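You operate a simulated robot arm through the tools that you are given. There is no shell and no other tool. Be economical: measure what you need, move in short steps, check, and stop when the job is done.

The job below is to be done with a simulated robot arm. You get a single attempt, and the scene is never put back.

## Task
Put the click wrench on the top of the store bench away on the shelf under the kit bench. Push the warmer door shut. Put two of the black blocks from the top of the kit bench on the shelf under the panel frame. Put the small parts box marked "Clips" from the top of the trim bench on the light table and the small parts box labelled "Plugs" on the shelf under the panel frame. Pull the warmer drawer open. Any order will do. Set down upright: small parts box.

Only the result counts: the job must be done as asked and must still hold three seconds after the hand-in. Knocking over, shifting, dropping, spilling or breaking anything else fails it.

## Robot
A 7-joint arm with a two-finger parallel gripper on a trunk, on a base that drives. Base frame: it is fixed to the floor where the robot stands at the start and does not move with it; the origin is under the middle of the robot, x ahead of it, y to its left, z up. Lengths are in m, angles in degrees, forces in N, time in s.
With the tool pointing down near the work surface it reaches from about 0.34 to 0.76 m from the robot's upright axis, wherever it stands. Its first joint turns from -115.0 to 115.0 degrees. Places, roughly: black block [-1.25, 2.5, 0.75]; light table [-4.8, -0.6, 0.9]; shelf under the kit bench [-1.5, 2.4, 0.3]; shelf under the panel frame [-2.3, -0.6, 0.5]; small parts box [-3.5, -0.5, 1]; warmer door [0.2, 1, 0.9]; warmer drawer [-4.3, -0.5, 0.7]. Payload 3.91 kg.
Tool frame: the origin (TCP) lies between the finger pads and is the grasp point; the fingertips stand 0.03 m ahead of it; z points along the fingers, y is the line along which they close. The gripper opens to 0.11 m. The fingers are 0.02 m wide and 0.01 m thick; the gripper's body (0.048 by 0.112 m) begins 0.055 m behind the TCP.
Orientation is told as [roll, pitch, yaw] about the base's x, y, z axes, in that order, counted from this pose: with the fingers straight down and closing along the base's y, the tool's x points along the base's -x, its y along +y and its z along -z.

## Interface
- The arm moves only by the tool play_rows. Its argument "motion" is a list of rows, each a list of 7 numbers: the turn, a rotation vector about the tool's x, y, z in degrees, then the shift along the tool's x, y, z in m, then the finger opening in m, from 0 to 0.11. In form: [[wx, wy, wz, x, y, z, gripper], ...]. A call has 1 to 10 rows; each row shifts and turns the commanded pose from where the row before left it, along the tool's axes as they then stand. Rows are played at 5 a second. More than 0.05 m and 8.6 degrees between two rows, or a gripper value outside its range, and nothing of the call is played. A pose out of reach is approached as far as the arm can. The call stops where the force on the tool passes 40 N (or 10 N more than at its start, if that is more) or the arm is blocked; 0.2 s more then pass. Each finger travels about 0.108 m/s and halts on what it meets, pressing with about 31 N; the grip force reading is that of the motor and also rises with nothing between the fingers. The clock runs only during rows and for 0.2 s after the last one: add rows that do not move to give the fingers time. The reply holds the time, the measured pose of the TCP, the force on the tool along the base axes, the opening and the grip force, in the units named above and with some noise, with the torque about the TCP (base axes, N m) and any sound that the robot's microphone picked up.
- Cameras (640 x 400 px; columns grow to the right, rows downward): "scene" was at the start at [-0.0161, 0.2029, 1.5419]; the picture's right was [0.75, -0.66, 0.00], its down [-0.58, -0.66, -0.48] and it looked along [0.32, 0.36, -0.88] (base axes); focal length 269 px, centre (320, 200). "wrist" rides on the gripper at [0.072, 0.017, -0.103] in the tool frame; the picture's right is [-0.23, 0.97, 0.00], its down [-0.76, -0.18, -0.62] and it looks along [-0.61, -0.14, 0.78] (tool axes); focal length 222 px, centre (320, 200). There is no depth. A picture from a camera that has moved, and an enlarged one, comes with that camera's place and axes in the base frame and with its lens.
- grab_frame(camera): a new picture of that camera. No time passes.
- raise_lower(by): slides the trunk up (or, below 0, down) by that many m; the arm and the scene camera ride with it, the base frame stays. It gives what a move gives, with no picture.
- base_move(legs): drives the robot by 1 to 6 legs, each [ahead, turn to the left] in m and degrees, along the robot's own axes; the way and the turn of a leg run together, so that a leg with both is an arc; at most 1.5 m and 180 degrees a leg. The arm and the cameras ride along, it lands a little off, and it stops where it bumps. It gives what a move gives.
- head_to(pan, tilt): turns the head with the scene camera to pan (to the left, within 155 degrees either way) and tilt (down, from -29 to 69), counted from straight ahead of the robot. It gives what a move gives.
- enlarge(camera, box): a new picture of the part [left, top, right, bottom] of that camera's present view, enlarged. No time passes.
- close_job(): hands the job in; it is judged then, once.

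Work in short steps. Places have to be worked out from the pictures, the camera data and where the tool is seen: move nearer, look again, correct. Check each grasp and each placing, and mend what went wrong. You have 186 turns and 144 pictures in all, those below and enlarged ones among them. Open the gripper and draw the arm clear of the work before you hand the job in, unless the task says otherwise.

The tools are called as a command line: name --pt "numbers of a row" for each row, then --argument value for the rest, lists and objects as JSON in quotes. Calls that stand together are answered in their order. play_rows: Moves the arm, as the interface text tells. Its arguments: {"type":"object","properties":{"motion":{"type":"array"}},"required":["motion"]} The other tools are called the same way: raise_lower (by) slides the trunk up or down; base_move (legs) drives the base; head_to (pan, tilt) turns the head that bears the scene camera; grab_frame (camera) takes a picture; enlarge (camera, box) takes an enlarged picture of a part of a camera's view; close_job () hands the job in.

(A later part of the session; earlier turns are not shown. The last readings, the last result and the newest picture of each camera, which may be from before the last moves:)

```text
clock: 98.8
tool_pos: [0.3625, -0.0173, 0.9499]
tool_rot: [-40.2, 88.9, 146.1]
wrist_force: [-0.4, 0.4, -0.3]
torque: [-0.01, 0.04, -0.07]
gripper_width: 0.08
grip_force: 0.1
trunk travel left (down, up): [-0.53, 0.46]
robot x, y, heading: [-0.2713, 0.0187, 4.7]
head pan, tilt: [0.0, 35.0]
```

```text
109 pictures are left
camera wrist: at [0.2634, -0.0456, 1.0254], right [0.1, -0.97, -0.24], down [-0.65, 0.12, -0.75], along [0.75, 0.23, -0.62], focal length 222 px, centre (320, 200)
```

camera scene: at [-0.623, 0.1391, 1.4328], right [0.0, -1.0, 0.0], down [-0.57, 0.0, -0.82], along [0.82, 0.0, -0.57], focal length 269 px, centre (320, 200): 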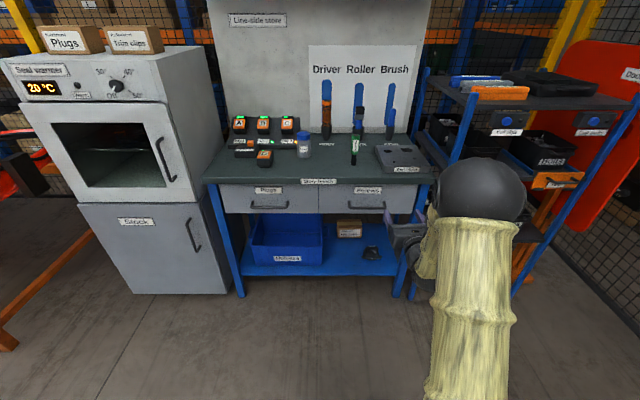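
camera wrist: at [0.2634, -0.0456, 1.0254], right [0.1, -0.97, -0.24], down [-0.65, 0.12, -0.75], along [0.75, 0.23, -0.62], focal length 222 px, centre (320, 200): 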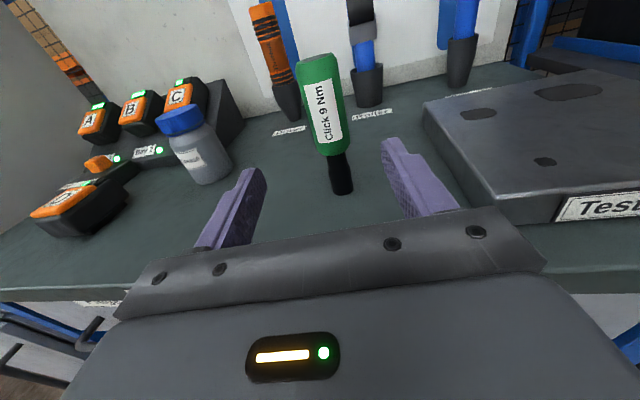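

Wrench at (0.484, -0.009), centred between the fingers. I drive 0.12 ahead and grip.

base_move --legs '[[0.122, 0]]'

play_rows --pt "0 0 0 0 0 0 0.05" --pt "0 0 0 0 0 0 0.02" --pt "0 0 0 0 0 0 0.0" --pt "0 0 0 0 0 0 0.0"

grab_frame --camera "wrist"

```text
clock: 100.0
tool_pos: [0.4857, -0.0047, 0.9515]
tool_rot: [-39.6, 88.9, 146.8]
wrist_force: [-0.6, -0.1, -0.1]
torque: [0.0, -0.02, -0.04]
gripper_width: 0.0799
grip_force: 0.1
trunk travel left (down, up): [-0.53, 0.46]
robot x, y, heading: [-0.1481, 0.0282, 4.7]
head pan, tilt: [0.0, 35.0]
```

```text
clock: 101.0
tool_pos: [0.4855, -0.0021, 0.951]
tool_rot: [-40.8, 89.0, 145.8]
wrist_force: [0.8, -1.6, 0.2]
torque: [-0.1, -0.03, -0.03]
gripper_width: 0.0361
grip_force: 31.3
trunk travel left (down, up): [-0.53, 0.46]
robot x, y, heading: [-0.1482, 0.0257, 4.9]
head pan, tilt: [0.0, 35.0]
```

```text
108 pictures are left
camera wrist: at [0.3867, -0.0334, 1.0256], right [0.11, -0.97, -0.24], down [-0.65, 0.11, -0.75], along [0.75, 0.24, -0.62], focal length 222 px, centre (320, 200)
```

wrist: 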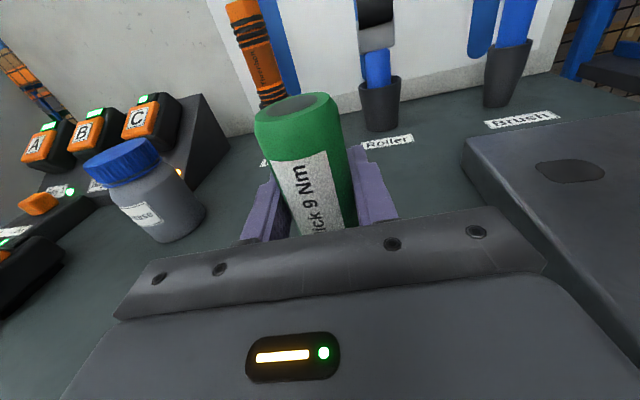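

Gripped. I lift by the trunk and back away.

raise_lower --by 0.08

base_move --legs '[[-0.6, 0]]'

grab_frame --camera "wrist"

head_to --pan 110 --tilt 22

grab_frame --camera "scene"

```text
clock: 102.2
tool_pos: [0.4873, -0.0041, 1.0296]
tool_rot: [-39.2, 88.9, 147.5]
wrist_force: [-0.3, 0.5, -3.3]
torque: [0.0, -0.05, 0.0]
gripper_width: 0.036
grip_force: 30.9
trunk travel left (down, up): [-0.61, 0.38]
robot x, y, heading: [-0.1452, 0.0244, 5.1]
head pan, tilt: [0.0, 35.0]
```

```text
clock: 105.6
tool_pos: [-0.1197, -0.054, 1.0311]
tool_rot: [-40.2, 88.9, 146.6]
wrist_force: [-0.7, 0.7, -3.3]
torque: [0.03, -0.01, -0.01]
gripper_width: 0.0361
grip_force: 30.8
trunk travel left (down, up): [-0.61, 0.38]
robot x, y, heading: [-0.7517, -0.0304, 5.4]
head pan, tilt: [0.0, 35.0]
```

```text
107 pictures are left
camera wrist: at [-0.2192, -0.085, 1.1054], right [0.11, -0.96, -0.24], down [-0.65, 0.11, -0.75], along [0.75, 0.24, -0.62], focal length 222 px, centre (320, 200)
```

wrist: 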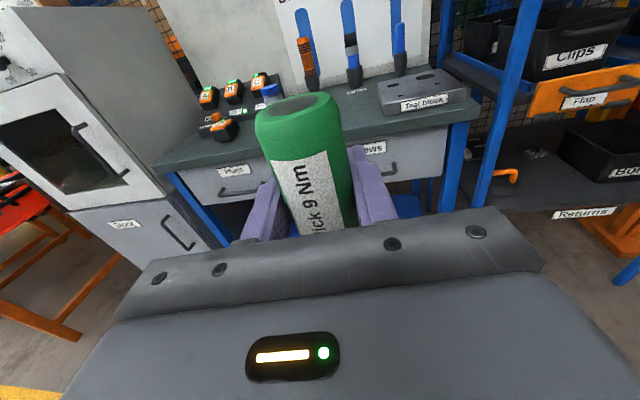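

```text
clock: 107.5
tool_pos: [-0.1205, -0.0543, 1.0306]
tool_rot: [-39.4, 88.8, 147.5]
wrist_force: [0.6, 0.1, -3.2]
torque: [-0.03, -0.03, 0.0]
gripper_width: 0.0362
grip_force: 30.8
trunk travel left (down, up): [-0.61, 0.38]
robot x, y, heading: [-0.7555, -0.0231, 5.2]
head pan, tilt: [110.0, 22.0]
```

```text
106 pictures are left
camera scene: at [-0.8675, 0.204, 1.5334], right [0.9, 0.43, 0.0], down [0.16, -0.34, -0.93], along [-0.4, 0.84, -0.37], focal length 269 px, centre (320, 200)
```

scene: 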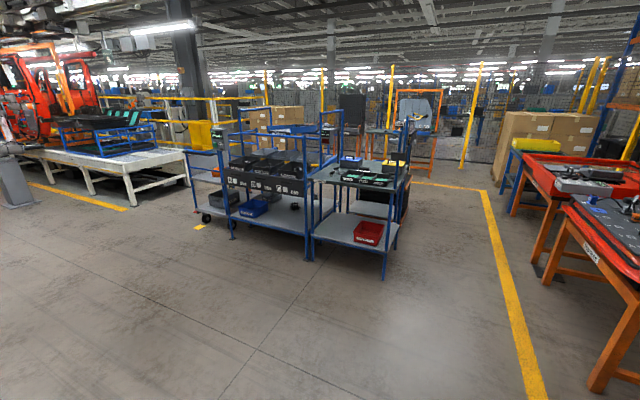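

enlarge --camera "scene" --box '[180, 90, 430, 290]'

```text
2.00 times, centred on (305, 190) of scene
camera zoom: at [-0.8675, 0.204, 1.5334], right [0.9, 0.43, 0.0], down [0.16, -0.34, -0.93], along [-0.4, 0.84, -0.37], focal length 538 px, centre (350, 220)
```

zoom: 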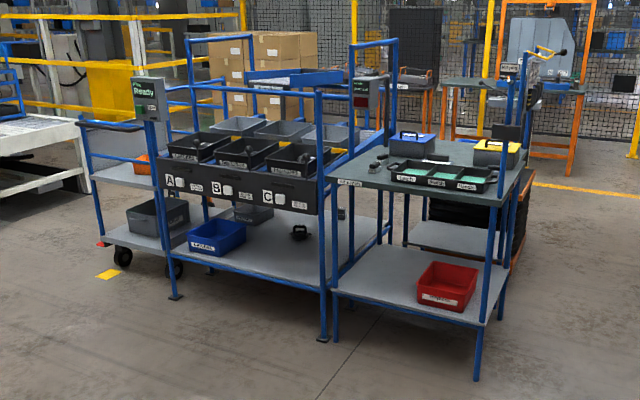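

The kit bench looks to span x -1.9 to -1.2 with its front at y ≈ 2.2 and a red bin on its shelf's right. I drive to stand in front of it.

base_move --legs '[[0, 120], [1.5, 0], [0, -35]]'

head_to --pan 0 --tilt 30

grab_frame --camera "scene"

grab_frame --camera "wrist"

```text
clock: 121.5
tool_pos: [-1.5428, 1.8067, 1.0297]
tool_rot: [-39.6, 88.9, -127.7]
wrist_force: [0.1, -0.1, -4.4]
torque: [0.02, 0.01, 0.0]
gripper_width: 0.0363
grip_force: 31.2
trunk travel left (down, up): [-0.61, 0.38]
robot x, y, heading: [-1.6269, 1.1769, 89.9]
head pan, tilt: [110.0, 22.0]
```

```text
clock: 123.4
tool_pos: [-1.5429, 1.8062, 1.0309]
tool_rot: [-39.3, 88.8, -127.2]
wrist_force: [0.4, 0.0, -3.1]
torque: [0.03, 0.03, 0.01]
gripper_width: 0.0364
grip_force: 31.6
trunk travel left (down, up): [-0.61, 0.38]
robot x, y, heading: [-1.624, 1.1774, 90.3]
head pan, tilt: [0.0, 30.0]
```

```text
104 pictures are left
camera scene: at [-1.7776, 1.2072, 1.5206], right [1.0, 0.0, 0.0], down [0.0, -0.5, -0.87], along [0.0, 0.87, -0.5], focal length 269 px, centre (320, 200)
```

scene: 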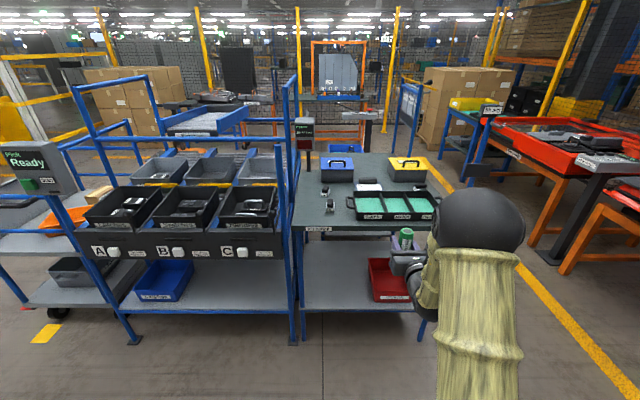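

```text
103 pictures are left
camera wrist: at [-1.5216, 1.7041, 1.1052], right [0.97, 0.03, -0.24], down [-0.17, -0.64, -0.75], along [-0.17, 0.77, -0.62], focal length 222 px, centre (320, 200)
```

wrist: 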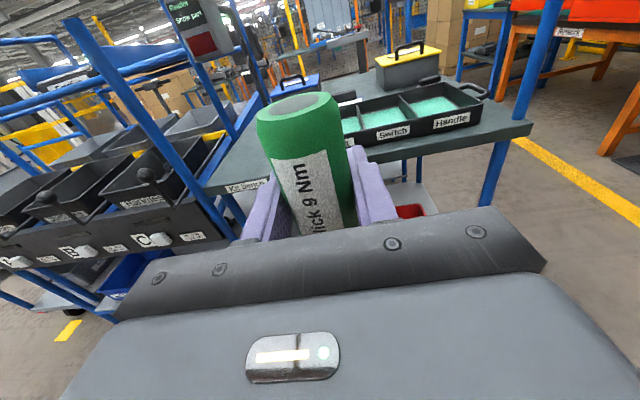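

enlarge --camera "scene" --box '[280, 140, 450, 330]'

```text
2.11 times, centred on (365, 235) of scene
camera zoom: at [-1.7776, 1.2072, 1.5206], right [1.0, 0.0, 0.0], down [0.0, -0.5, -0.87], along [0.0, 0.87, -0.5], focal length 566 px, centre (225, 126)
```

zoom: 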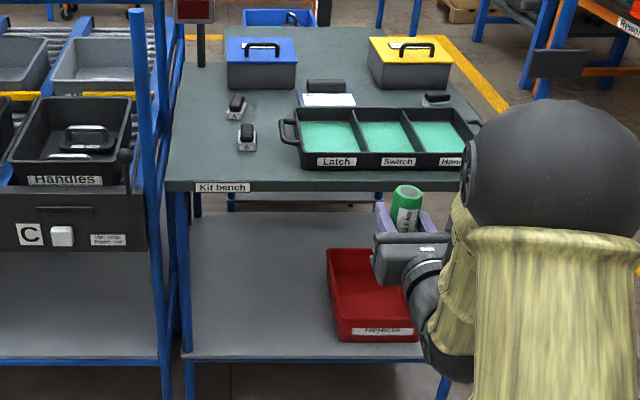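

Kit bench identified with free shelf space left of the red bin. I turn 7° left and lower the trunk so the wrench bottom is just above the shelf.

base_move --legs '[[0, 7.0]]'

raise_lower --by -0.54

grab_frame --camera "scene"

grab_frame --camera "wrist"

```text
clock: 124.4
tool_pos: [-1.6216, 1.8122, 1.0307]
tool_rot: [-38.9, 89.0, -119.9]
wrist_force: [0.1, 0.6, -2.6]
torque: [0.02, 0.0, -0.02]
gripper_width: 0.0361
grip_force: 30.9
trunk travel left (down, up): [-0.61, 0.38]
robot x, y, heading: [-1.626, 1.1756, 97.3]
head pan, tilt: [0.0, 30.0]
```

```text
refused: -0.54 is not a number from -0.4 to 0.4
```

```text
101 pictures are left
camera scene: at [-1.7804, 1.1878, 1.5206], right [0.99, 0.13, 0.0], down [0.06, -0.5, -0.87], along [-0.11, 0.86, -0.5], focal length 269 px, centre (320, 200)
```

scene: 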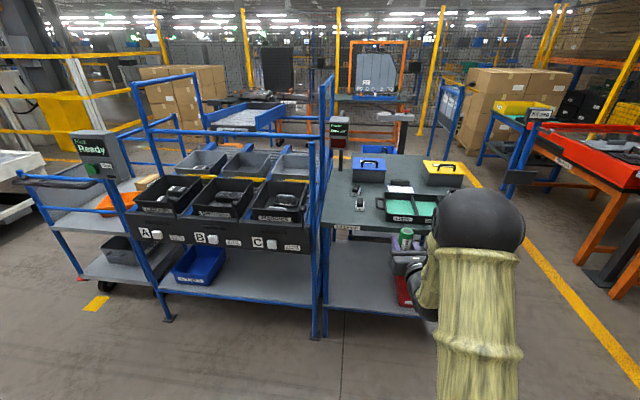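

```text
100 pictures are left
camera wrist: at [-1.5886, 1.7129, 1.1052], right [0.96, 0.15, -0.24], down [-0.08, -0.66, -0.75], along [-0.27, 0.74, -0.62], focal length 222 px, centre (320, 200)
```

wrist: 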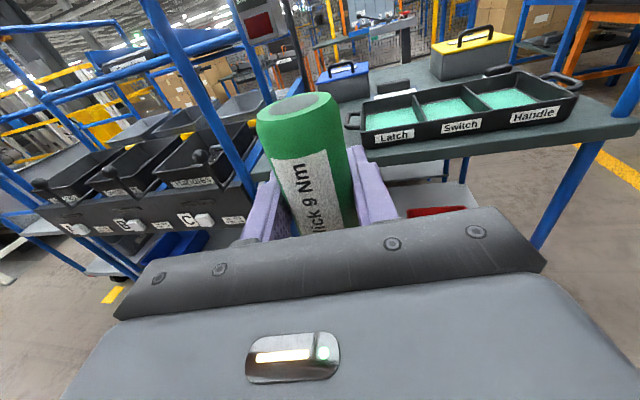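

raise_lower --by -0.3

raise_lower --by -0.24

head_to --pan 0 --tilt 12

grab_frame --camera "scene"

grab_frame --camera "wrist"

```text
clock: 127.4
tool_pos: [-1.6221, 1.811, 0.7303]
tool_rot: [-39.2, 88.8, -120.2]
wrist_force: [-1.1, 0.2, -2.8]
torque: [0.01, 0.01, 0.04]
gripper_width: 0.0361
grip_force: 31.0
trunk travel left (down, up): [-0.31, 0.68]
robot x, y, heading: [-1.625, 1.1742, 97.4]
head pan, tilt: [0.0, 30.0]
```

```text
clock: 129.9
tool_pos: [-1.621, 1.8116, 0.4897]
tool_rot: [-39.0, 88.9, -120.1]
wrist_force: [-0.3, -0.2, -3.2]
torque: [0.03, 0.03, 0.01]
gripper_width: 0.0361
grip_force: 31.0
trunk travel left (down, up): [-0.07, 0.92]
robot x, y, heading: [-1.6257, 1.174, 97.5]
head pan, tilt: [0.0, 30.0]
```

```text
clock: 130.7
tool_pos: [-1.6223, 1.8114, 0.4912]
tool_rot: [-39.0, 89.0, -119.9]
wrist_force: [-0.4, 1.0, -3.1]
torque: [0.03, -0.05, 0.0]
gripper_width: 0.0362
grip_force: 31.4
trunk travel left (down, up): [-0.07, 0.92]
robot x, y, heading: [-1.6246, 1.1767, 97.5]
head pan, tilt: [0.0, 12.0]
```

```text
99 pictures are left
camera scene: at [-1.7805, 1.1904, 1.0096], right [0.99, 0.13, 0.0], down [0.03, -0.21, -0.98], along [-0.13, 0.97, -0.21], focal length 269 px, centre (320, 200)
```

scene: 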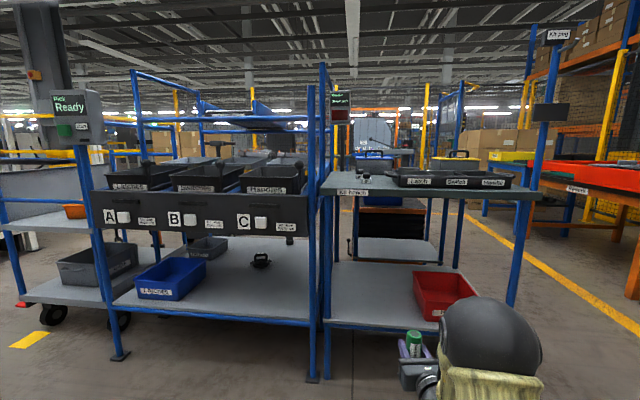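

```text
98 pictures are left
camera wrist: at [-1.5885, 1.7127, 0.5652], right [0.96, 0.15, -0.24], down [-0.08, -0.66, -0.75], along [-0.27, 0.74, -0.62], focal length 222 px, centre (320, 200)
```

wrist: 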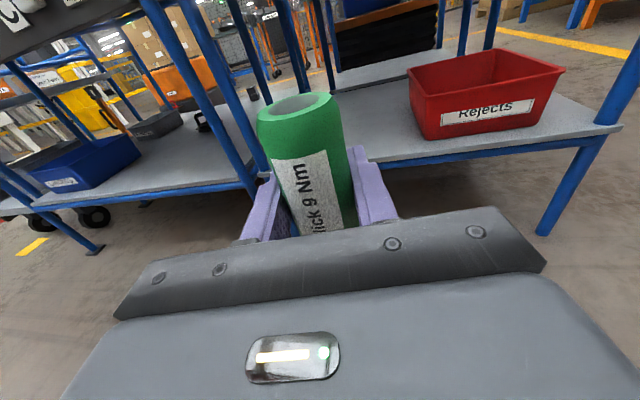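

Shelf surface about z 0.32; the wrench bottom is at 0.39. I drive in toward the shelf.

base_move --legs '[[0.42, 0]]'

grab_frame --camera "wrist"

grab_frame --camera "scene"

```text
clock: 133.3
tool_pos: [-1.6752, 2.2237, 0.491]
tool_rot: [-39.0, 88.9, -119.9]
wrist_force: [-0.2, 0.6, -3.2]
torque: [0.0, 0.0, -0.02]
gripper_width: 0.0362
grip_force: 31.3
trunk travel left (down, up): [-0.07, 0.92]
robot x, y, heading: [-1.6782, 1.5897, 97.2]
head pan, tilt: [0.0, 12.0]
```

```text
97 pictures are left
camera wrist: at [-1.6417, 2.1255, 0.5652], right [0.96, 0.15, -0.24], down [-0.08, -0.66, -0.75], along [-0.27, 0.74, -0.62], focal length 222 px, centre (320, 200)
```

wrist: 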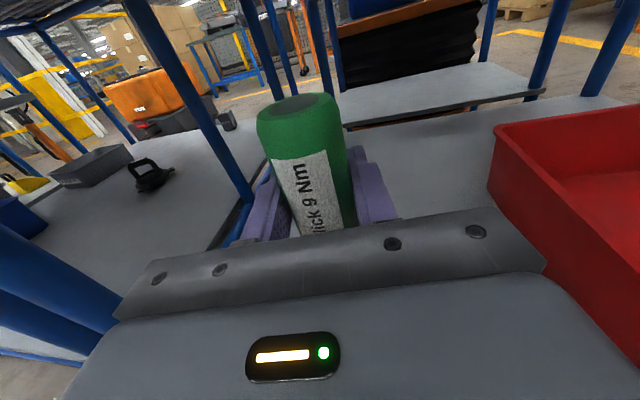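

```text
96 pictures are left
camera scene: at [-1.834, 1.6033, 1.0097], right [0.99, 0.13, 0.0], down [0.03, -0.21, -0.98], along [-0.13, 0.97, -0.21], focal length 269 px, centre (320, 200)
```

scene: 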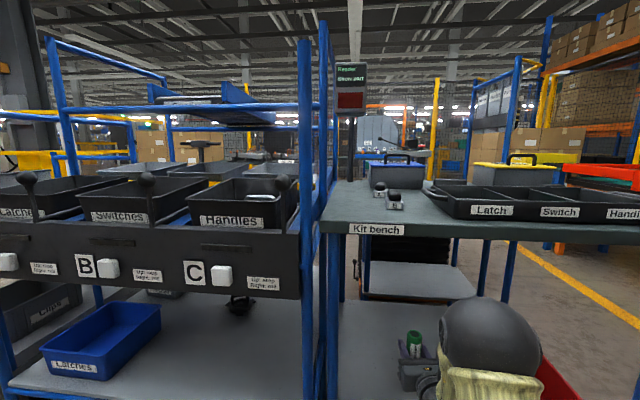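

A little deeper, then lower onto the shelf.

base_move --legs '[[0.045, 0]]'

raise_lower --by -0.055

grab_frame --camera "wrist"

```text
clock: 134.2
tool_pos: [-1.682, 2.2695, 0.4901]
tool_rot: [-38.5, 89.0, -119.5]
wrist_force: [-0.2, -0.1, -3.0]
torque: [0.02, 0.01, -0.02]
gripper_width: 0.0363
grip_force: 30.7
trunk travel left (down, up): [-0.07, 0.92]
robot x, y, heading: [-1.6873, 1.6325, 97.2]
head pan, tilt: [0.0, 12.0]
```

```text
clock: 135.2
tool_pos: [-1.6814, 2.269, 0.4346]
tool_rot: [-38.5, 88.9, -119.4]
wrist_force: [-0.1, 0.1, -3.7]
torque: [0.02, 0.03, -0.02]
gripper_width: 0.0362
grip_force: 30.3
trunk travel left (down, up): [-0.015, 0.975]
robot x, y, heading: [-1.686, 1.6316, 97.3]
head pan, tilt: [0.0, 12.0]
```

```text
95 pictures are left
camera wrist: at [-1.6477, 2.1703, 0.5101], right [0.96, 0.15, -0.24], down [-0.08, -0.66, -0.75], along [-0.27, 0.74, -0.62], focal length 222 px, centre (320, 200)
```

wrist: 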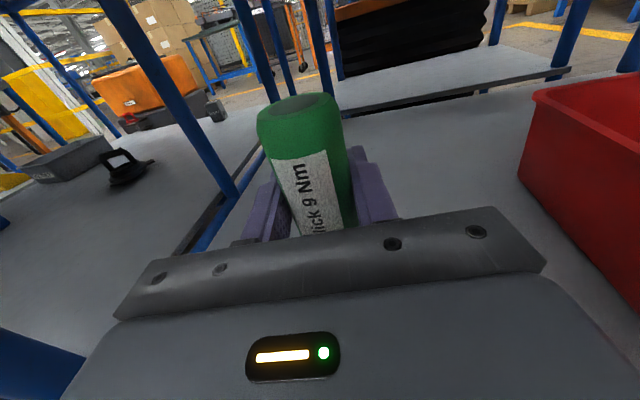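

Not yet touching. I lower slowly with the arm.

play_rows --pt "0 0 0 -0.005 0 0 0" --pt "0 0 0 -0.005 0 0 0"

play_rows --pt "0 0 0 -0.004 0 0 0"

play_rows --pt "0 0 0 -0.004 0 0 0"

```text
clock: 135.8
tool_pos: [-1.6808, 2.2684, 0.4254]
tool_rot: [-39.8, 88.8, -120.7]
wrist_force: [-0.5, 0.8, -2.6]
torque: [0.04, -0.02, -0.01]
gripper_width: 0.0361
grip_force: 31.0
trunk travel left (down, up): [-0.015, 0.975]
robot x, y, heading: [-1.6877, 1.6315, 97.4]
head pan, tilt: [0.0, 12.0]
```

```text
clock: 136.2
tool_pos: [-1.6814, 2.2676, 0.4212]
tool_rot: [-38.5, 88.9, -119.5]
wrist_force: [-0.6, 0.5, -3.7]
torque: [0.0, -0.01, -0.01]
gripper_width: 0.0361
grip_force: 31.2
trunk travel left (down, up): [-0.015, 0.975]
robot x, y, heading: [-1.6831, 1.6283, 97.5]
head pan, tilt: [0.0, 12.0]
```

```text
clock: 136.6
tool_pos: [-1.681, 2.2684, 0.4168]
tool_rot: [-37.1, 88.9, -118.1]
wrist_force: [-1.0, 0.4, -3.0]
torque: [0.04, 0.01, -0.01]
gripper_width: 0.0365
grip_force: 30.8
trunk travel left (down, up): [-0.015, 0.975]
robot x, y, heading: [-1.6835, 1.6293, 97.3]
head pan, tilt: [0.0, 12.0]
```

Still free; continue in small steps.

play_rows --pt "0 0 0 -0.004 0 0 0"

play_rows --pt "0 0 0 -0.004 0 0 0"

play_rows --pt "0 0 0 -0.004 0 0 0"

play_rows --pt "0 0 0 -0.003 0 0 0"

```text
clock: 136.9
tool_pos: [-1.6806, 2.269, 0.4131]
tool_rot: [-37.9, 89.0, -118.9]
wrist_force: [-0.1, 0.4, -3.0]
torque: [0.02, 0.01, -0.02]
gripper_width: 0.0361
grip_force: 30.5
trunk travel left (down, up): [-0.015, 0.975]
robot x, y, heading: [-1.6802, 1.6326, 97.4]
head pan, tilt: [0.0, 12.0]
```

```text
clock: 137.3
tool_pos: [-1.6803, 2.268, 0.4088]
tool_rot: [-38.7, 89.0, -119.6]
wrist_force: [0.7, -1.2, -2.8]
torque: [0.07, -0.02, -0.02]
gripper_width: 0.0362
grip_force: 31.6
trunk travel left (down, up): [-0.015, 0.975]
robot x, y, heading: [-1.6852, 1.6299, 97.4]
head pan, tilt: [0.0, 12.0]
```

```text
clock: 137.8
tool_pos: [-1.6815, 2.268, 0.4051]
tool_rot: [-38.9, 88.9, -119.7]
wrist_force: [0.7, 0.0, -3.2]
torque: [0.03, 0.01, -0.03]
gripper_width: 0.0361
grip_force: 31.1
trunk travel left (down, up): [-0.015, 0.975]
robot x, y, heading: [-1.6846, 1.634, 97.3]
head pan, tilt: [0.0, 12.0]
```

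```text
clock: 138.2
tool_pos: [-1.6807, 2.2685, 0.4011]
tool_rot: [-38.2, 88.9, -119.1]
wrist_force: [-0.5, 0.2, -3.3]
torque: [0.04, 0.0, 0.01]
gripper_width: 0.0363
grip_force: 30.8
trunk travel left (down, up): [-0.015, 0.975]
robot x, y, heading: [-1.687, 1.6309, 97.3]
head pan, tilt: [0.0, 12.0]
```

play_rows --pt "0 0 0 -0.003 0 0 0" --pt "0 0 0 -0.003 0 0 0"

play_rows --pt "0 0 0 -0.003 0 0 0" --pt "0 0 0 -0.003 0 0 0"

head_to --pan -5 --tilt 35

grab_frame --camera "scene"

```text
clock: 138.8
tool_pos: [-1.6808, 2.2689, 0.3971]
tool_rot: [-37.9, 89.0, -119.0]
wrist_force: [0.4, 0.3, -3.0]
torque: [0.03, 0.0, 0.01]
gripper_width: 0.0361
grip_force: 30.6
trunk travel left (down, up): [-0.015, 0.975]
robot x, y, heading: [-1.6874, 1.6324, 97.3]
head pan, tilt: [0.0, 12.0]
```

```text
clock: 139.3
tool_pos: [-1.6801, 2.2661, 0.3914]
tool_rot: [-40.5, 88.9, -121.5]
wrist_force: [0.9, -1.4, 1.4]
torque: [-0.14, -0.17, -0.04]
gripper_width: 0.0361
grip_force: 31.1
trunk travel left (down, up): [-0.015, 0.975]
robot x, y, heading: [-1.6843, 1.6366, 97.4]
head pan, tilt: [0.0, 12.0]
```

```text
clock: 140.2
tool_pos: [-1.6819, 2.2682, 0.3923]
tool_rot: [-41.7, 89.0, -122.6]
wrist_force: [1.8, -0.1, 5.6]
torque: [0.03, -0.25, 0.02]
gripper_width: 0.0364
grip_force: 30.6
trunk travel left (down, up): [-0.015, 0.975]
robot x, y, heading: [-1.684, 1.6349, 97.5]
head pan, tilt: [-5.0, 35.0]
```

```text
94 pictures are left
camera scene: at [-1.8315, 1.643, 0.9179], right [1.0, 0.04, 0.0], down [0.02, -0.57, -0.82], along [-0.03, 0.82, -0.57], focal length 269 px, centre (320, 200)
```

scene: 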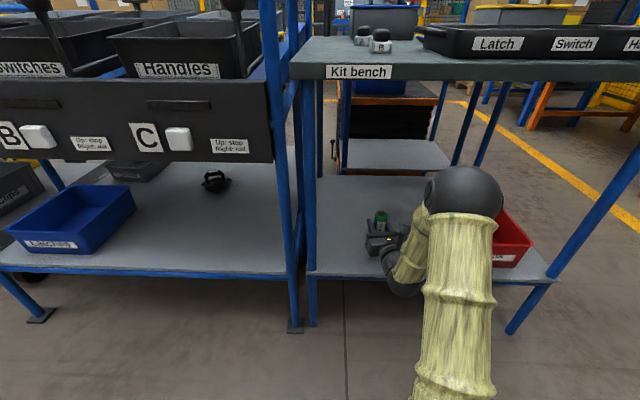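

Contact felt at bottom z ≈ 0.29. I open the fingers and check before retreating.

play_rows --pt "0 0 0 0.001 0 0 0.036" --pt "0 0 0 0 0 0 0.05" --pt "0 0 0 0 0 0 0.08" --pt "0 0 0 0 0 0 0.08"

grab_frame --camera "wrist"

```text
clock: 141.2
tool_pos: [-1.6816, 2.268, 0.3917]
tool_rot: [-38.8, 88.8, -119.7]
wrist_force: [0.5, 0.5, -0.2]
torque: [0.01, -0.02, 0.0]
gripper_width: 0.08
grip_force: 0.0
trunk travel left (down, up): [-0.015, 0.975]
robot x, y, heading: [-1.6838, 1.633, 97.2]
head pan, tilt: [-5.0, 35.0]
```

```text
93 pictures are left
camera wrist: at [-1.6477, 2.1692, 0.4667], right [0.96, 0.15, -0.24], down [-0.08, -0.66, -0.75], along [-0.27, 0.74, -0.62], focal length 222 px, centre (320, 200)
```

wrist: 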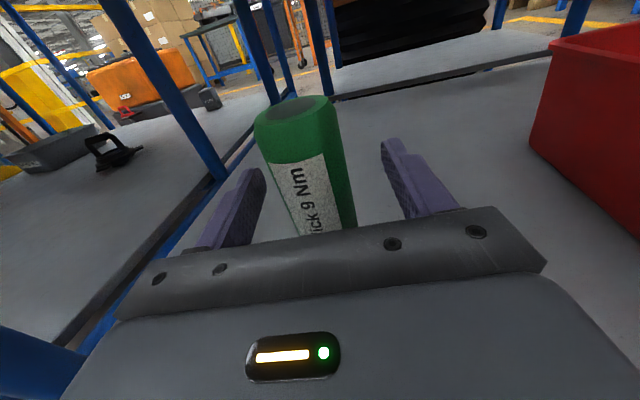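

It stands. I back straight out.

base_move --legs '[[-0.4, 0]]'

grab_frame --camera "wrist"

enlarge --camera "scene" --box '[280, 40, 640, 265]'

```text
clock: 143.7
tool_pos: [-1.6332, 1.8725, 0.3919]
tool_rot: [-38.8, 88.9, -119.3]
wrist_force: [-0.3, -0.9, -0.2]
torque: [-0.01, -0.02, -0.02]
gripper_width: 0.0798
grip_force: 0.0
trunk travel left (down, up): [-0.015, 0.975]
robot x, y, heading: [-1.6318, 1.2387, 97.8]
head pan, tilt: [-5.0, 35.0]
```

```text
92 pictures are left
camera wrist: at [-1.5989, 1.7742, 0.4667], right [0.96, 0.16, -0.24], down [-0.08, -0.66, -0.75], along [-0.27, 0.74, -0.62], focal length 222 px, centre (320, 200)
```

wrist: 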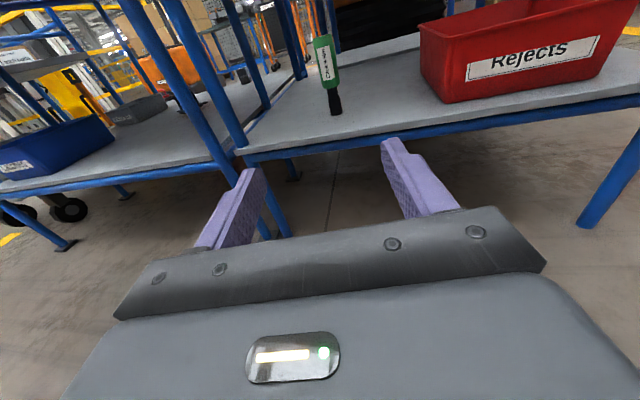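

```text
1.78 times, centred on (460, 152) of scene
camera zoom: at [-1.7789, 1.247, 0.9178], right [1.0, 0.05, 0.0], down [0.03, -0.57, -0.82], along [-0.04, 0.82, -0.57], focal length 478 px, centre (71, 284)
```

zoom: 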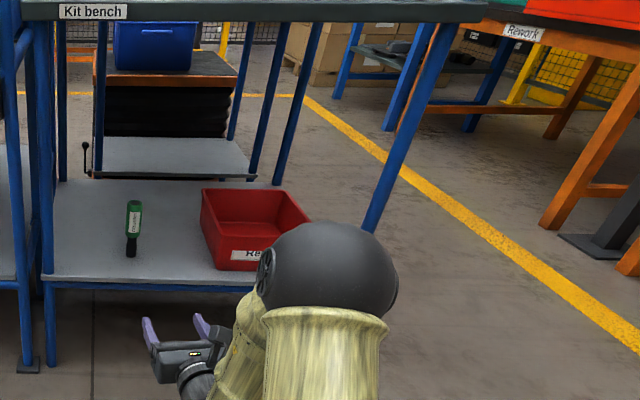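

The wrench is on the shelf. I raise the trunk and look over the kit bench's top.

raise_lower --by 0.4

raise_lower --by 0.35

enlarge --camera "scene" --box '[270, 80, 450, 220]'

```text
clock: 147.5
tool_pos: [-1.6322, 1.8728, 0.7912]
tool_rot: [-38.5, 88.8, -119.3]
wrist_force: [0.3, 0.0, -0.2]
torque: [0.01, 0.01, 0.0]
gripper_width: 0.0798
grip_force: 0.0
trunk travel left (down, up): [-0.415, 0.575]
robot x, y, heading: [-1.6303, 1.242, 97.8]
head pan, tilt: [-5.0, 35.0]
```

```text
clock: 151.0
tool_pos: [-1.6337, 1.8733, 1.1419]
tool_rot: [-38.6, 89.0, -119.1]
wrist_force: [-0.8, -0.8, 0.5]
torque: [0.04, -0.02, 0.02]
gripper_width: 0.0798
grip_force: 0.1
trunk travel left (down, up): [-0.765, 0.225]
robot x, y, heading: [-1.6318, 1.2374, 97.7]
head pan, tilt: [-5.0, 35.0]
```

```text
2.86 times, centred on (360, 150) of scene
camera zoom: at [-1.7789, 1.2472, 1.6678], right [1.0, 0.05, 0.0], down [0.03, -0.57, -0.82], along [-0.04, 0.82, -0.57], focal length 769 px, centre (206, 343)
```

zoom: 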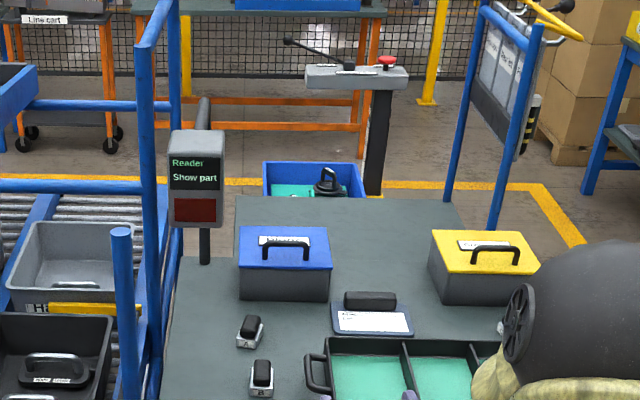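

The black block target area is at the bench's right rear. Meanwhile I look back at the panel frame and trim bench from here.

head_to --pan 150 --tilt 22

grab_frame --camera "scene"

enlarge --camera "scene" --box '[220, 80, 480, 260]'

```text
clock: 153.4
tool_pos: [-1.6337, 1.8731, 1.1411]
tool_rot: [-38.5, 88.9, -119.2]
wrist_force: [-0.1, -0.1, 0.2]
torque: [0.01, -0.01, 0.01]
gripper_width: 0.08
grip_force: 0.1
trunk travel left (down, up): [-0.765, 0.225]
robot x, y, heading: [-1.6331, 1.2374, 97.8]
head pan, tilt: [150.0, 22.0]
```

```text
89 pictures are left
camera scene: at [-1.8098, 1.0733, 1.6884], right [-0.93, 0.38, 0.0], down [0.14, 0.35, -0.93], along [-0.35, -0.86, -0.37], focal length 269 px, centre (320, 200)
```

scene: 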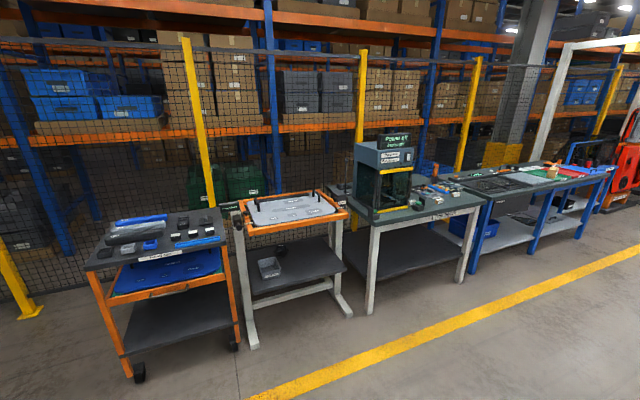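

```text
2.22 times, centred on (350, 170) of scene
camera zoom: at [-1.8098, 1.0733, 1.6884], right [-0.93, 0.38, 0.0], down [0.14, 0.35, -0.93], along [-0.35, -0.86, -0.37], focal length 598 px, centre (253, 267)
```

zoom: 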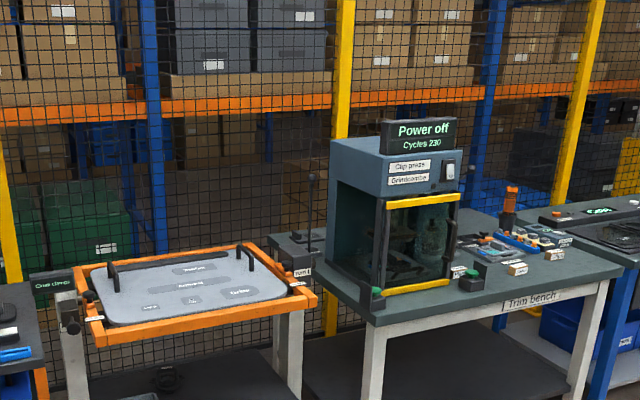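

The panel frame (orange frame) has a dark shelf beneath, next to the trim bench with the clip press. Now I move right of the kit bench to see the blocks.

base_move --legs '[[0, -97.8], [0.55, 0], [0, 90]]'

head_to --pan 10 --tilt 32

grab_frame --camera "scene"

grab_frame --camera "wrist"

```text
clock: 164.5
tool_pos: [-0.9803, 1.8578, 1.1412]
tool_rot: [-38.4, 88.9, -127.9]
wrist_force: [-0.3, 0.1, 0.1]
torque: [0.02, 0.01, 0.02]
gripper_width: 0.0799
grip_force: 0.2
trunk travel left (down, up): [-0.765, 0.225]
robot x, y, heading: [-1.0773, 1.231, 88.9]
head pan, tilt: [150.0, 22.0]
```

```text
clock: 166.7
tool_pos: [-0.9812, 1.8575, 1.1423]
tool_rot: [-38.3, 88.8, -128.0]
wrist_force: [0.5, 0.7, 0.1]
torque: [-0.01, 0.0, 0.02]
gripper_width: 0.0798
grip_force: 0.0
trunk travel left (down, up): [-0.765, 0.225]
robot x, y, heading: [-1.0767, 1.2333, 89.0]
head pan, tilt: [10.0, 32.0]
```

```text
87 pictures are left
camera scene: at [-1.2462, 1.2638, 1.6724], right [0.99, 0.15, 0.0], down [0.08, -0.52, -0.85], along [-0.13, 0.84, -0.53], focal length 269 px, centre (320, 200)
```

scene: 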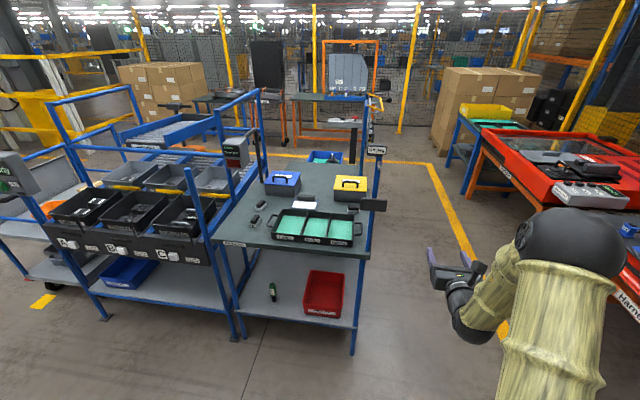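

```text
86 pictures are left
camera wrist: at [-0.9625, 1.7555, 1.2167], right [0.97, 0.0, -0.24], down [-0.18, -0.64, -0.75], along [-0.15, 0.77, -0.62], focal length 222 px, centre (320, 200)
```

wrist: 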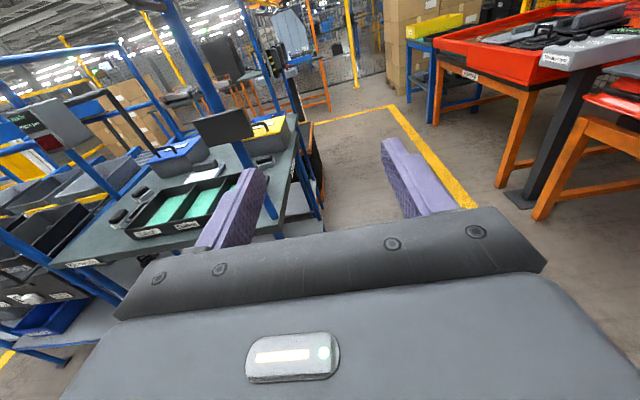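

enlarge --camera "scene" --box '[220, 140, 400, 260]'

```text
3.33 times, centred on (310, 200) of scene
camera zoom: at [-1.2462, 1.2638, 1.6724], right [0.99, 0.15, 0.0], down [0.08, -0.52, -0.85], along [-0.13, 0.84, -0.53], focal length 897 px, centre (353, 200)
```

zoom: 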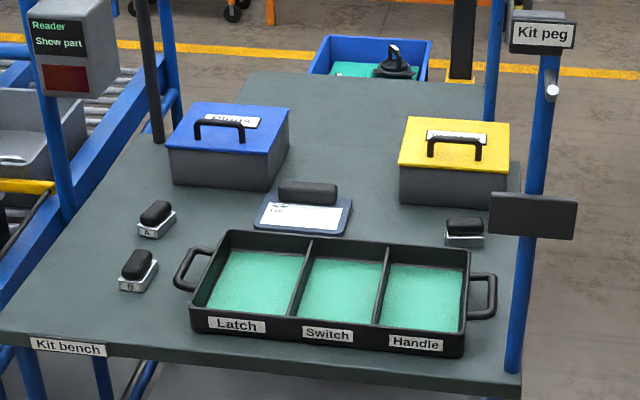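

Blocks A and B sit at the bench's left front, about (-1.72, 2.26) and (-1.73, 2.39). I go back there to inspect and grip them.

base_move --legs '[[0, 91], [0.72, 0], [0, -90]]'

play_rows --pt "0 -8 0 0 0 0 0.08" --pt "0 -8 0 0 0 0 0.08" --pt "0 -8 0 0 0 0 0.08" --pt "0 -8 0 0 0 0 0.08"

base_move --legs '[[0.28, 0]]'

grab_frame --camera "wrist"

```text
clock: 178.2
tool_pos: [-1.7266, 1.8653, 1.1428]
tool_rot: [-38.6, 88.9, -125.1]
wrist_force: [0.0, 0.2, -0.1]
torque: [0.0, 0.01, 0.0]
gripper_width: 0.08
grip_force: 0.1
trunk travel left (down, up): [-0.765, 0.225]
robot x, y, heading: [-1.7915, 1.2382, 91.7]
head pan, tilt: [10.0, 32.0]
```

```text
clock: 179.2
tool_pos: [-1.7256, 1.8667, 1.1414]
tool_rot: [-1.3, 57.1, -87.7]
wrist_force: [0.0, 0.0, 0.2]
torque: [0.0, -0.01, 0.01]
gripper_width: 0.0799
grip_force: 0.0
trunk travel left (down, up): [-0.765, 0.225]
robot x, y, heading: [-1.7917, 1.2354, 91.8]
head pan, tilt: [10.0, 32.0]
```

```text
clock: 181.2
tool_pos: [-1.7346, 2.1461, 1.1415]
tool_rot: [-1.2, 57.1, -87.6]
wrist_force: [-0.2, 0.7, 0.3]
torque: [-0.01, 0.02, 0.01]
gripper_width: 0.0798
grip_force: 0.1
trunk travel left (down, up): [-0.765, 0.225]
robot x, y, heading: [-1.8014, 1.5127, 91.7]
head pan, tilt: [10.0, 32.0]
```

```text
84 pictures are left
camera wrist: at [-1.7132, 2.0996, 1.2591], right [0.98, -0.06, -0.2], down [-0.12, -0.95, -0.3], along [-0.17, 0.32, -0.93], focal length 222 px, centre (320, 200)
```

wrist: 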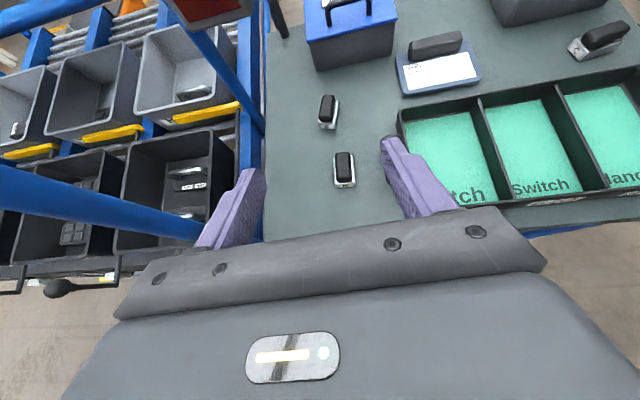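

enlarge --camera "wrist" --box '[300, 80, 400, 200]'

enlarge --camera "wrist" --box '[380, 0, 640, 130]'

```text
3.33 times, centred on (350, 140) of wrist
camera zoom: at [-1.7132, 2.0996, 1.2591], right [0.98, -0.06, -0.2], down [-0.12, -0.95, -0.3], along [-0.17, 0.32, -0.93], focal length 740 px, centre (220, 400)
```

zoom: 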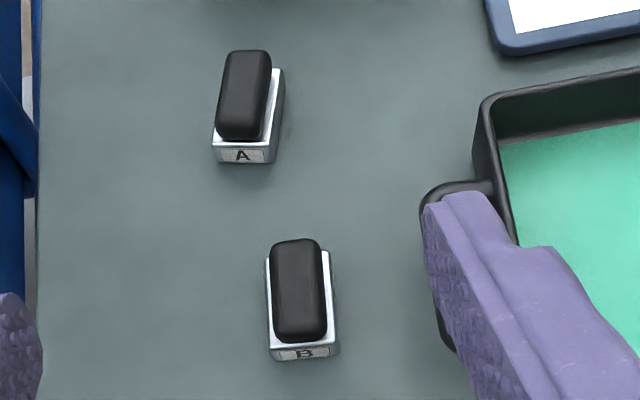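

```text
2.46 times, centred on (510, 65) of wrist
camera zoom: at [-1.7132, 2.0996, 1.2591], right [0.98, -0.06, -0.2], down [-0.12, -0.95, -0.3], along [-0.17, 0.32, -0.93], focal length 547 px, centre (-148, 532)
```

zoom: 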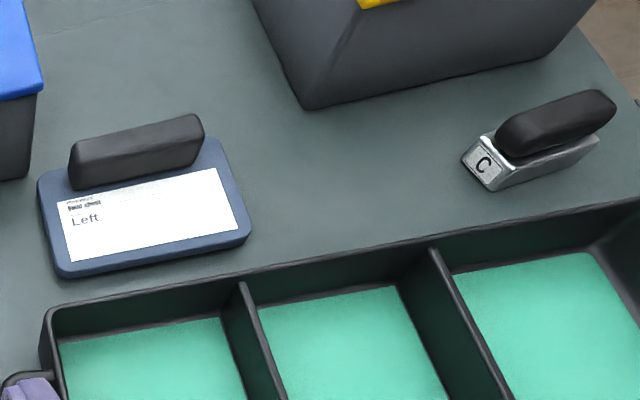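

Blocks A, B, C are black-topped blocks. I go for B at (-1.733, 2.286) with the tool pitched 33° down; narrow the fingers to 0.06 and lower.

play_rows --pt "0 0 0 0 0 0 0.06" --pt "0 0 0 0 0 0 0.06"

raise_lower --by -0.2

base_move --legs '[[0.1, 0]]'

grab_frame --camera "wrist"

```text
clock: 181.8
tool_pos: [-1.7342, 2.1454, 1.1405]
tool_rot: [-1.3, 57.1, -87.6]
wrist_force: [-0.1, -0.5, 0.0]
torque: [-0.03, 0.01, -0.01]
gripper_width: 0.06
grip_force: 0.1
trunk travel left (down, up): [-0.765, 0.225]
robot x, y, heading: [-1.7977, 1.5157, 91.9]
head pan, tilt: [10.0, 32.0]
```

```text
clock: 183.9
tool_pos: [-1.7346, 2.1456, 0.9419]
tool_rot: [-1.2, 57.1, -87.6]
wrist_force: [0.2, 0.0, 0.1]
torque: [0.01, -0.01, 0.01]
gripper_width: 0.0602
grip_force: 0.0
trunk travel left (down, up): [-0.565, 0.425]
robot x, y, heading: [-1.8003, 1.5161, 92.1]
head pan, tilt: [10.0, 32.0]
```

```text
clock: 185.1
tool_pos: [-1.7365, 2.2448, 0.9418]
tool_rot: [-1.3, 57.1, -87.6]
wrist_force: [-0.7, -0.9, 0.7]
torque: [0.01, 0.01, -0.01]
gripper_width: 0.0598
grip_force: 0.0
trunk travel left (down, up): [-0.565, 0.425]
robot x, y, heading: [-1.8005, 1.6124, 91.9]
head pan, tilt: [10.0, 32.0]
```

```text
81 pictures are left
camera wrist: at [-1.7158, 2.1986, 1.0591], right [0.98, -0.07, -0.2], down [-0.12, -0.95, -0.3], along [-0.17, 0.32, -0.93], focal length 222 px, centre (320, 200)
```

wrist: 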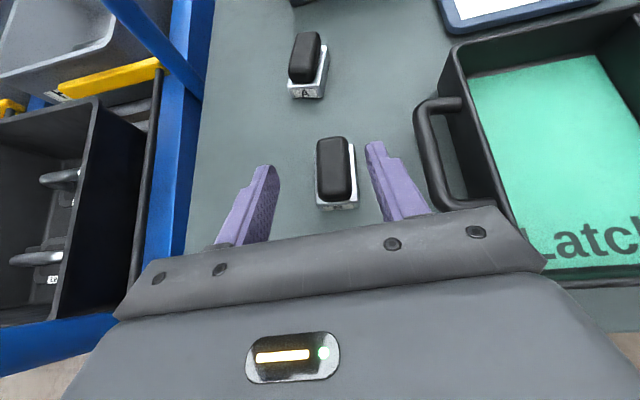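

Well aligned. Advance 4 cm and lower to about z 0.88.

base_move --legs '[[0.042, 0]]'

raise_lower --by -0.058

grab_frame --camera "wrist"

```text
clock: 186.0
tool_pos: [-1.7397, 2.2862, 0.9422]
tool_rot: [-1.3, 57.1, -87.7]
wrist_force: [-0.3, 0.6, 0.3]
torque: [-0.05, 0.01, 0.01]
gripper_width: 0.0598
grip_force: 0.0
trunk travel left (down, up): [-0.565, 0.425]
robot x, y, heading: [-1.8047, 1.6543, 91.9]
head pan, tilt: [10.0, 32.0]
```

```text
clock: 186.9
tool_pos: [-1.7394, 2.2886, 0.8834]
tool_rot: [-1.3, 57.0, -87.6]
wrist_force: [0.4, -0.1, -0.4]
torque: [-0.01, -0.02, -0.01]
gripper_width: 0.0599
grip_force: 0.1
trunk travel left (down, up): [-0.507, 0.483]
robot x, y, heading: [-1.8033, 1.6579, 91.8]
head pan, tilt: [10.0, 32.0]
```

```text
80 pictures are left
camera wrist: at [-1.7177, 2.2402, 1.0014], right [0.98, -0.06, -0.2], down [-0.12, -0.95, -0.3], along [-0.17, 0.32, -0.93], focal length 222 px, centre (320, 200)
```

wrist: 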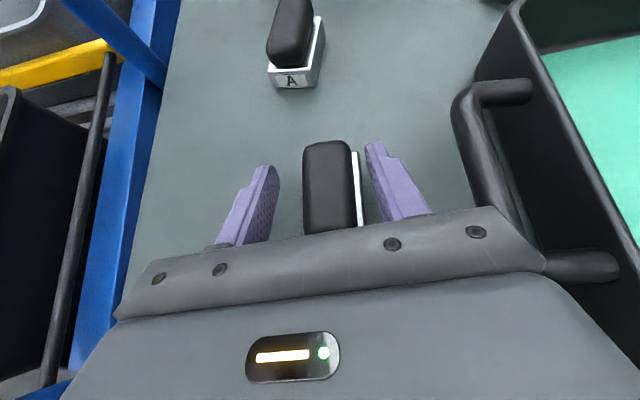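

Fingers straddle B. Grip.

play_rows --pt "0 0 0 0 0.004 0 0.05" --pt "0 0 0 0 0 0 0.03" --pt "0 0 0 0 0 0 0.0" --pt "0 0 0 0 0 0 0.0"

raise_lower --by 0.05

grab_frame --camera "wrist"

```text
clock: 187.9
tool_pos: [-1.7354, 2.2869, 0.8832]
tool_rot: [-1.3, 57.1, -87.7]
wrist_force: [-0.2, 0.6, 2.2]
torque: [0.02, -0.06, -0.05]
gripper_width: 0.0395
grip_force: 31.0
trunk travel left (down, up): [-0.507, 0.483]
robot x, y, heading: [-1.8046, 1.6558, 92.1]
head pan, tilt: [10.0, 32.0]
```

```text
clock: 188.9
tool_pos: [-1.7345, 2.2869, 0.9338]
tool_rot: [-1.3, 57.1, -87.7]
wrist_force: [-0.5, 0.2, -2.7]
torque: [0.0, -0.01, 0.05]
gripper_width: 0.0395
grip_force: 31.0
trunk travel left (down, up): [-0.557, 0.433]
robot x, y, heading: [-1.8015, 1.6577, 91.7]
head pan, tilt: [10.0, 32.0]
```

```text
79 pictures are left
camera wrist: at [-1.7136, 2.2406, 1.0511], right [0.98, -0.06, -0.2], down [-0.12, -0.95, -0.3], along [-0.17, 0.32, -0.93], focal length 222 px, centre (320, 200)
```

wrist: 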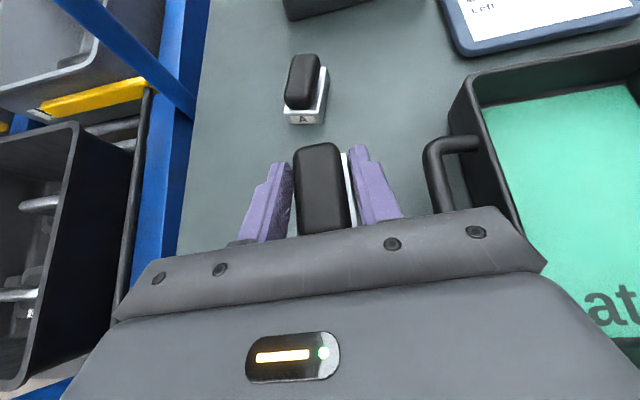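

B is held with its base. I back out and drive to the panel frame, whose shelf front I place near y -0.38, z 0.5, x -2.6 to -1.9.

base_move --legs '[[-0.4, 0], [0, 143.5], [0.85, 0], [0, 34.5]]'

head_to --pan 0 --tilt 35

grab_frame --camera "scene"

grab_frame --camera "wrist"

```text
clock: 203.1
tool_pos: [-2.2956, -0.0975, 0.9334]
tool_rot: [-1.3, 57.1, 93.3]
wrist_force: [0.0, -0.4, -3.3]
torque: [0.03, -0.03, 0.01]
gripper_width: 0.0396
grip_force: 31.1
trunk travel left (down, up): [-0.557, 0.433]
robot x, y, heading: [-2.2375, 0.5346, -87.1]
head pan, tilt: [10.0, 32.0]
```

```text
clock: 203.8
tool_pos: [-2.2949, -0.0975, 0.9332]
tool_rot: [-1.3, 57.1, 93.3]
wrist_force: [0.3, 0.9, -4.0]
torque: [0.02, -0.01, 0.0]
gripper_width: 0.0395
grip_force: 30.7
trunk travel left (down, up): [-0.557, 0.433]
robot x, y, heading: [-2.2419, 0.5431, -86.8]
head pan, tilt: [0.0, 35.0]
```

```text
78 pictures are left
camera scene: at [-2.0839, 0.5157, 1.4598], right [-1.0, -0.05, 0.0], down [-0.03, 0.57, -0.82], along [0.04, -0.82, -0.57], focal length 269 px, centre (320, 200)
```

scene: 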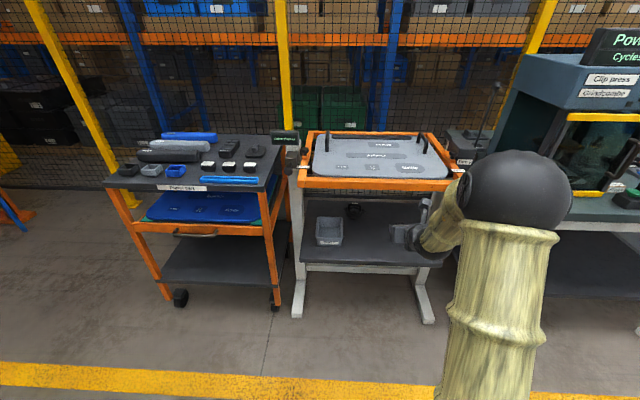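

```text
77 pictures are left
camera wrist: at [-2.3178, -0.0516, 1.0511], right [-0.98, 0.05, -0.2], down [0.11, 0.95, -0.3], along [0.18, -0.31, -0.93], focal length 222 px, centre (320, 200)
```

wrist: 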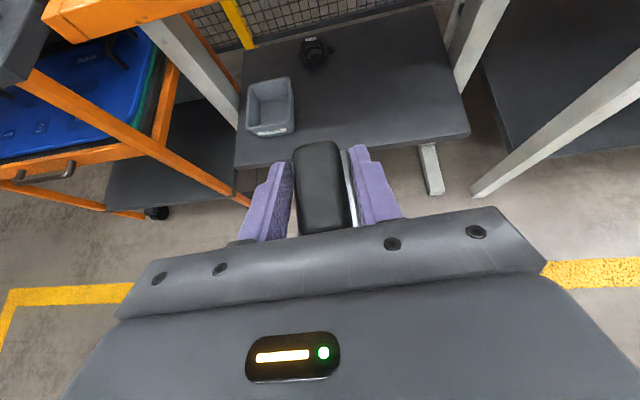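

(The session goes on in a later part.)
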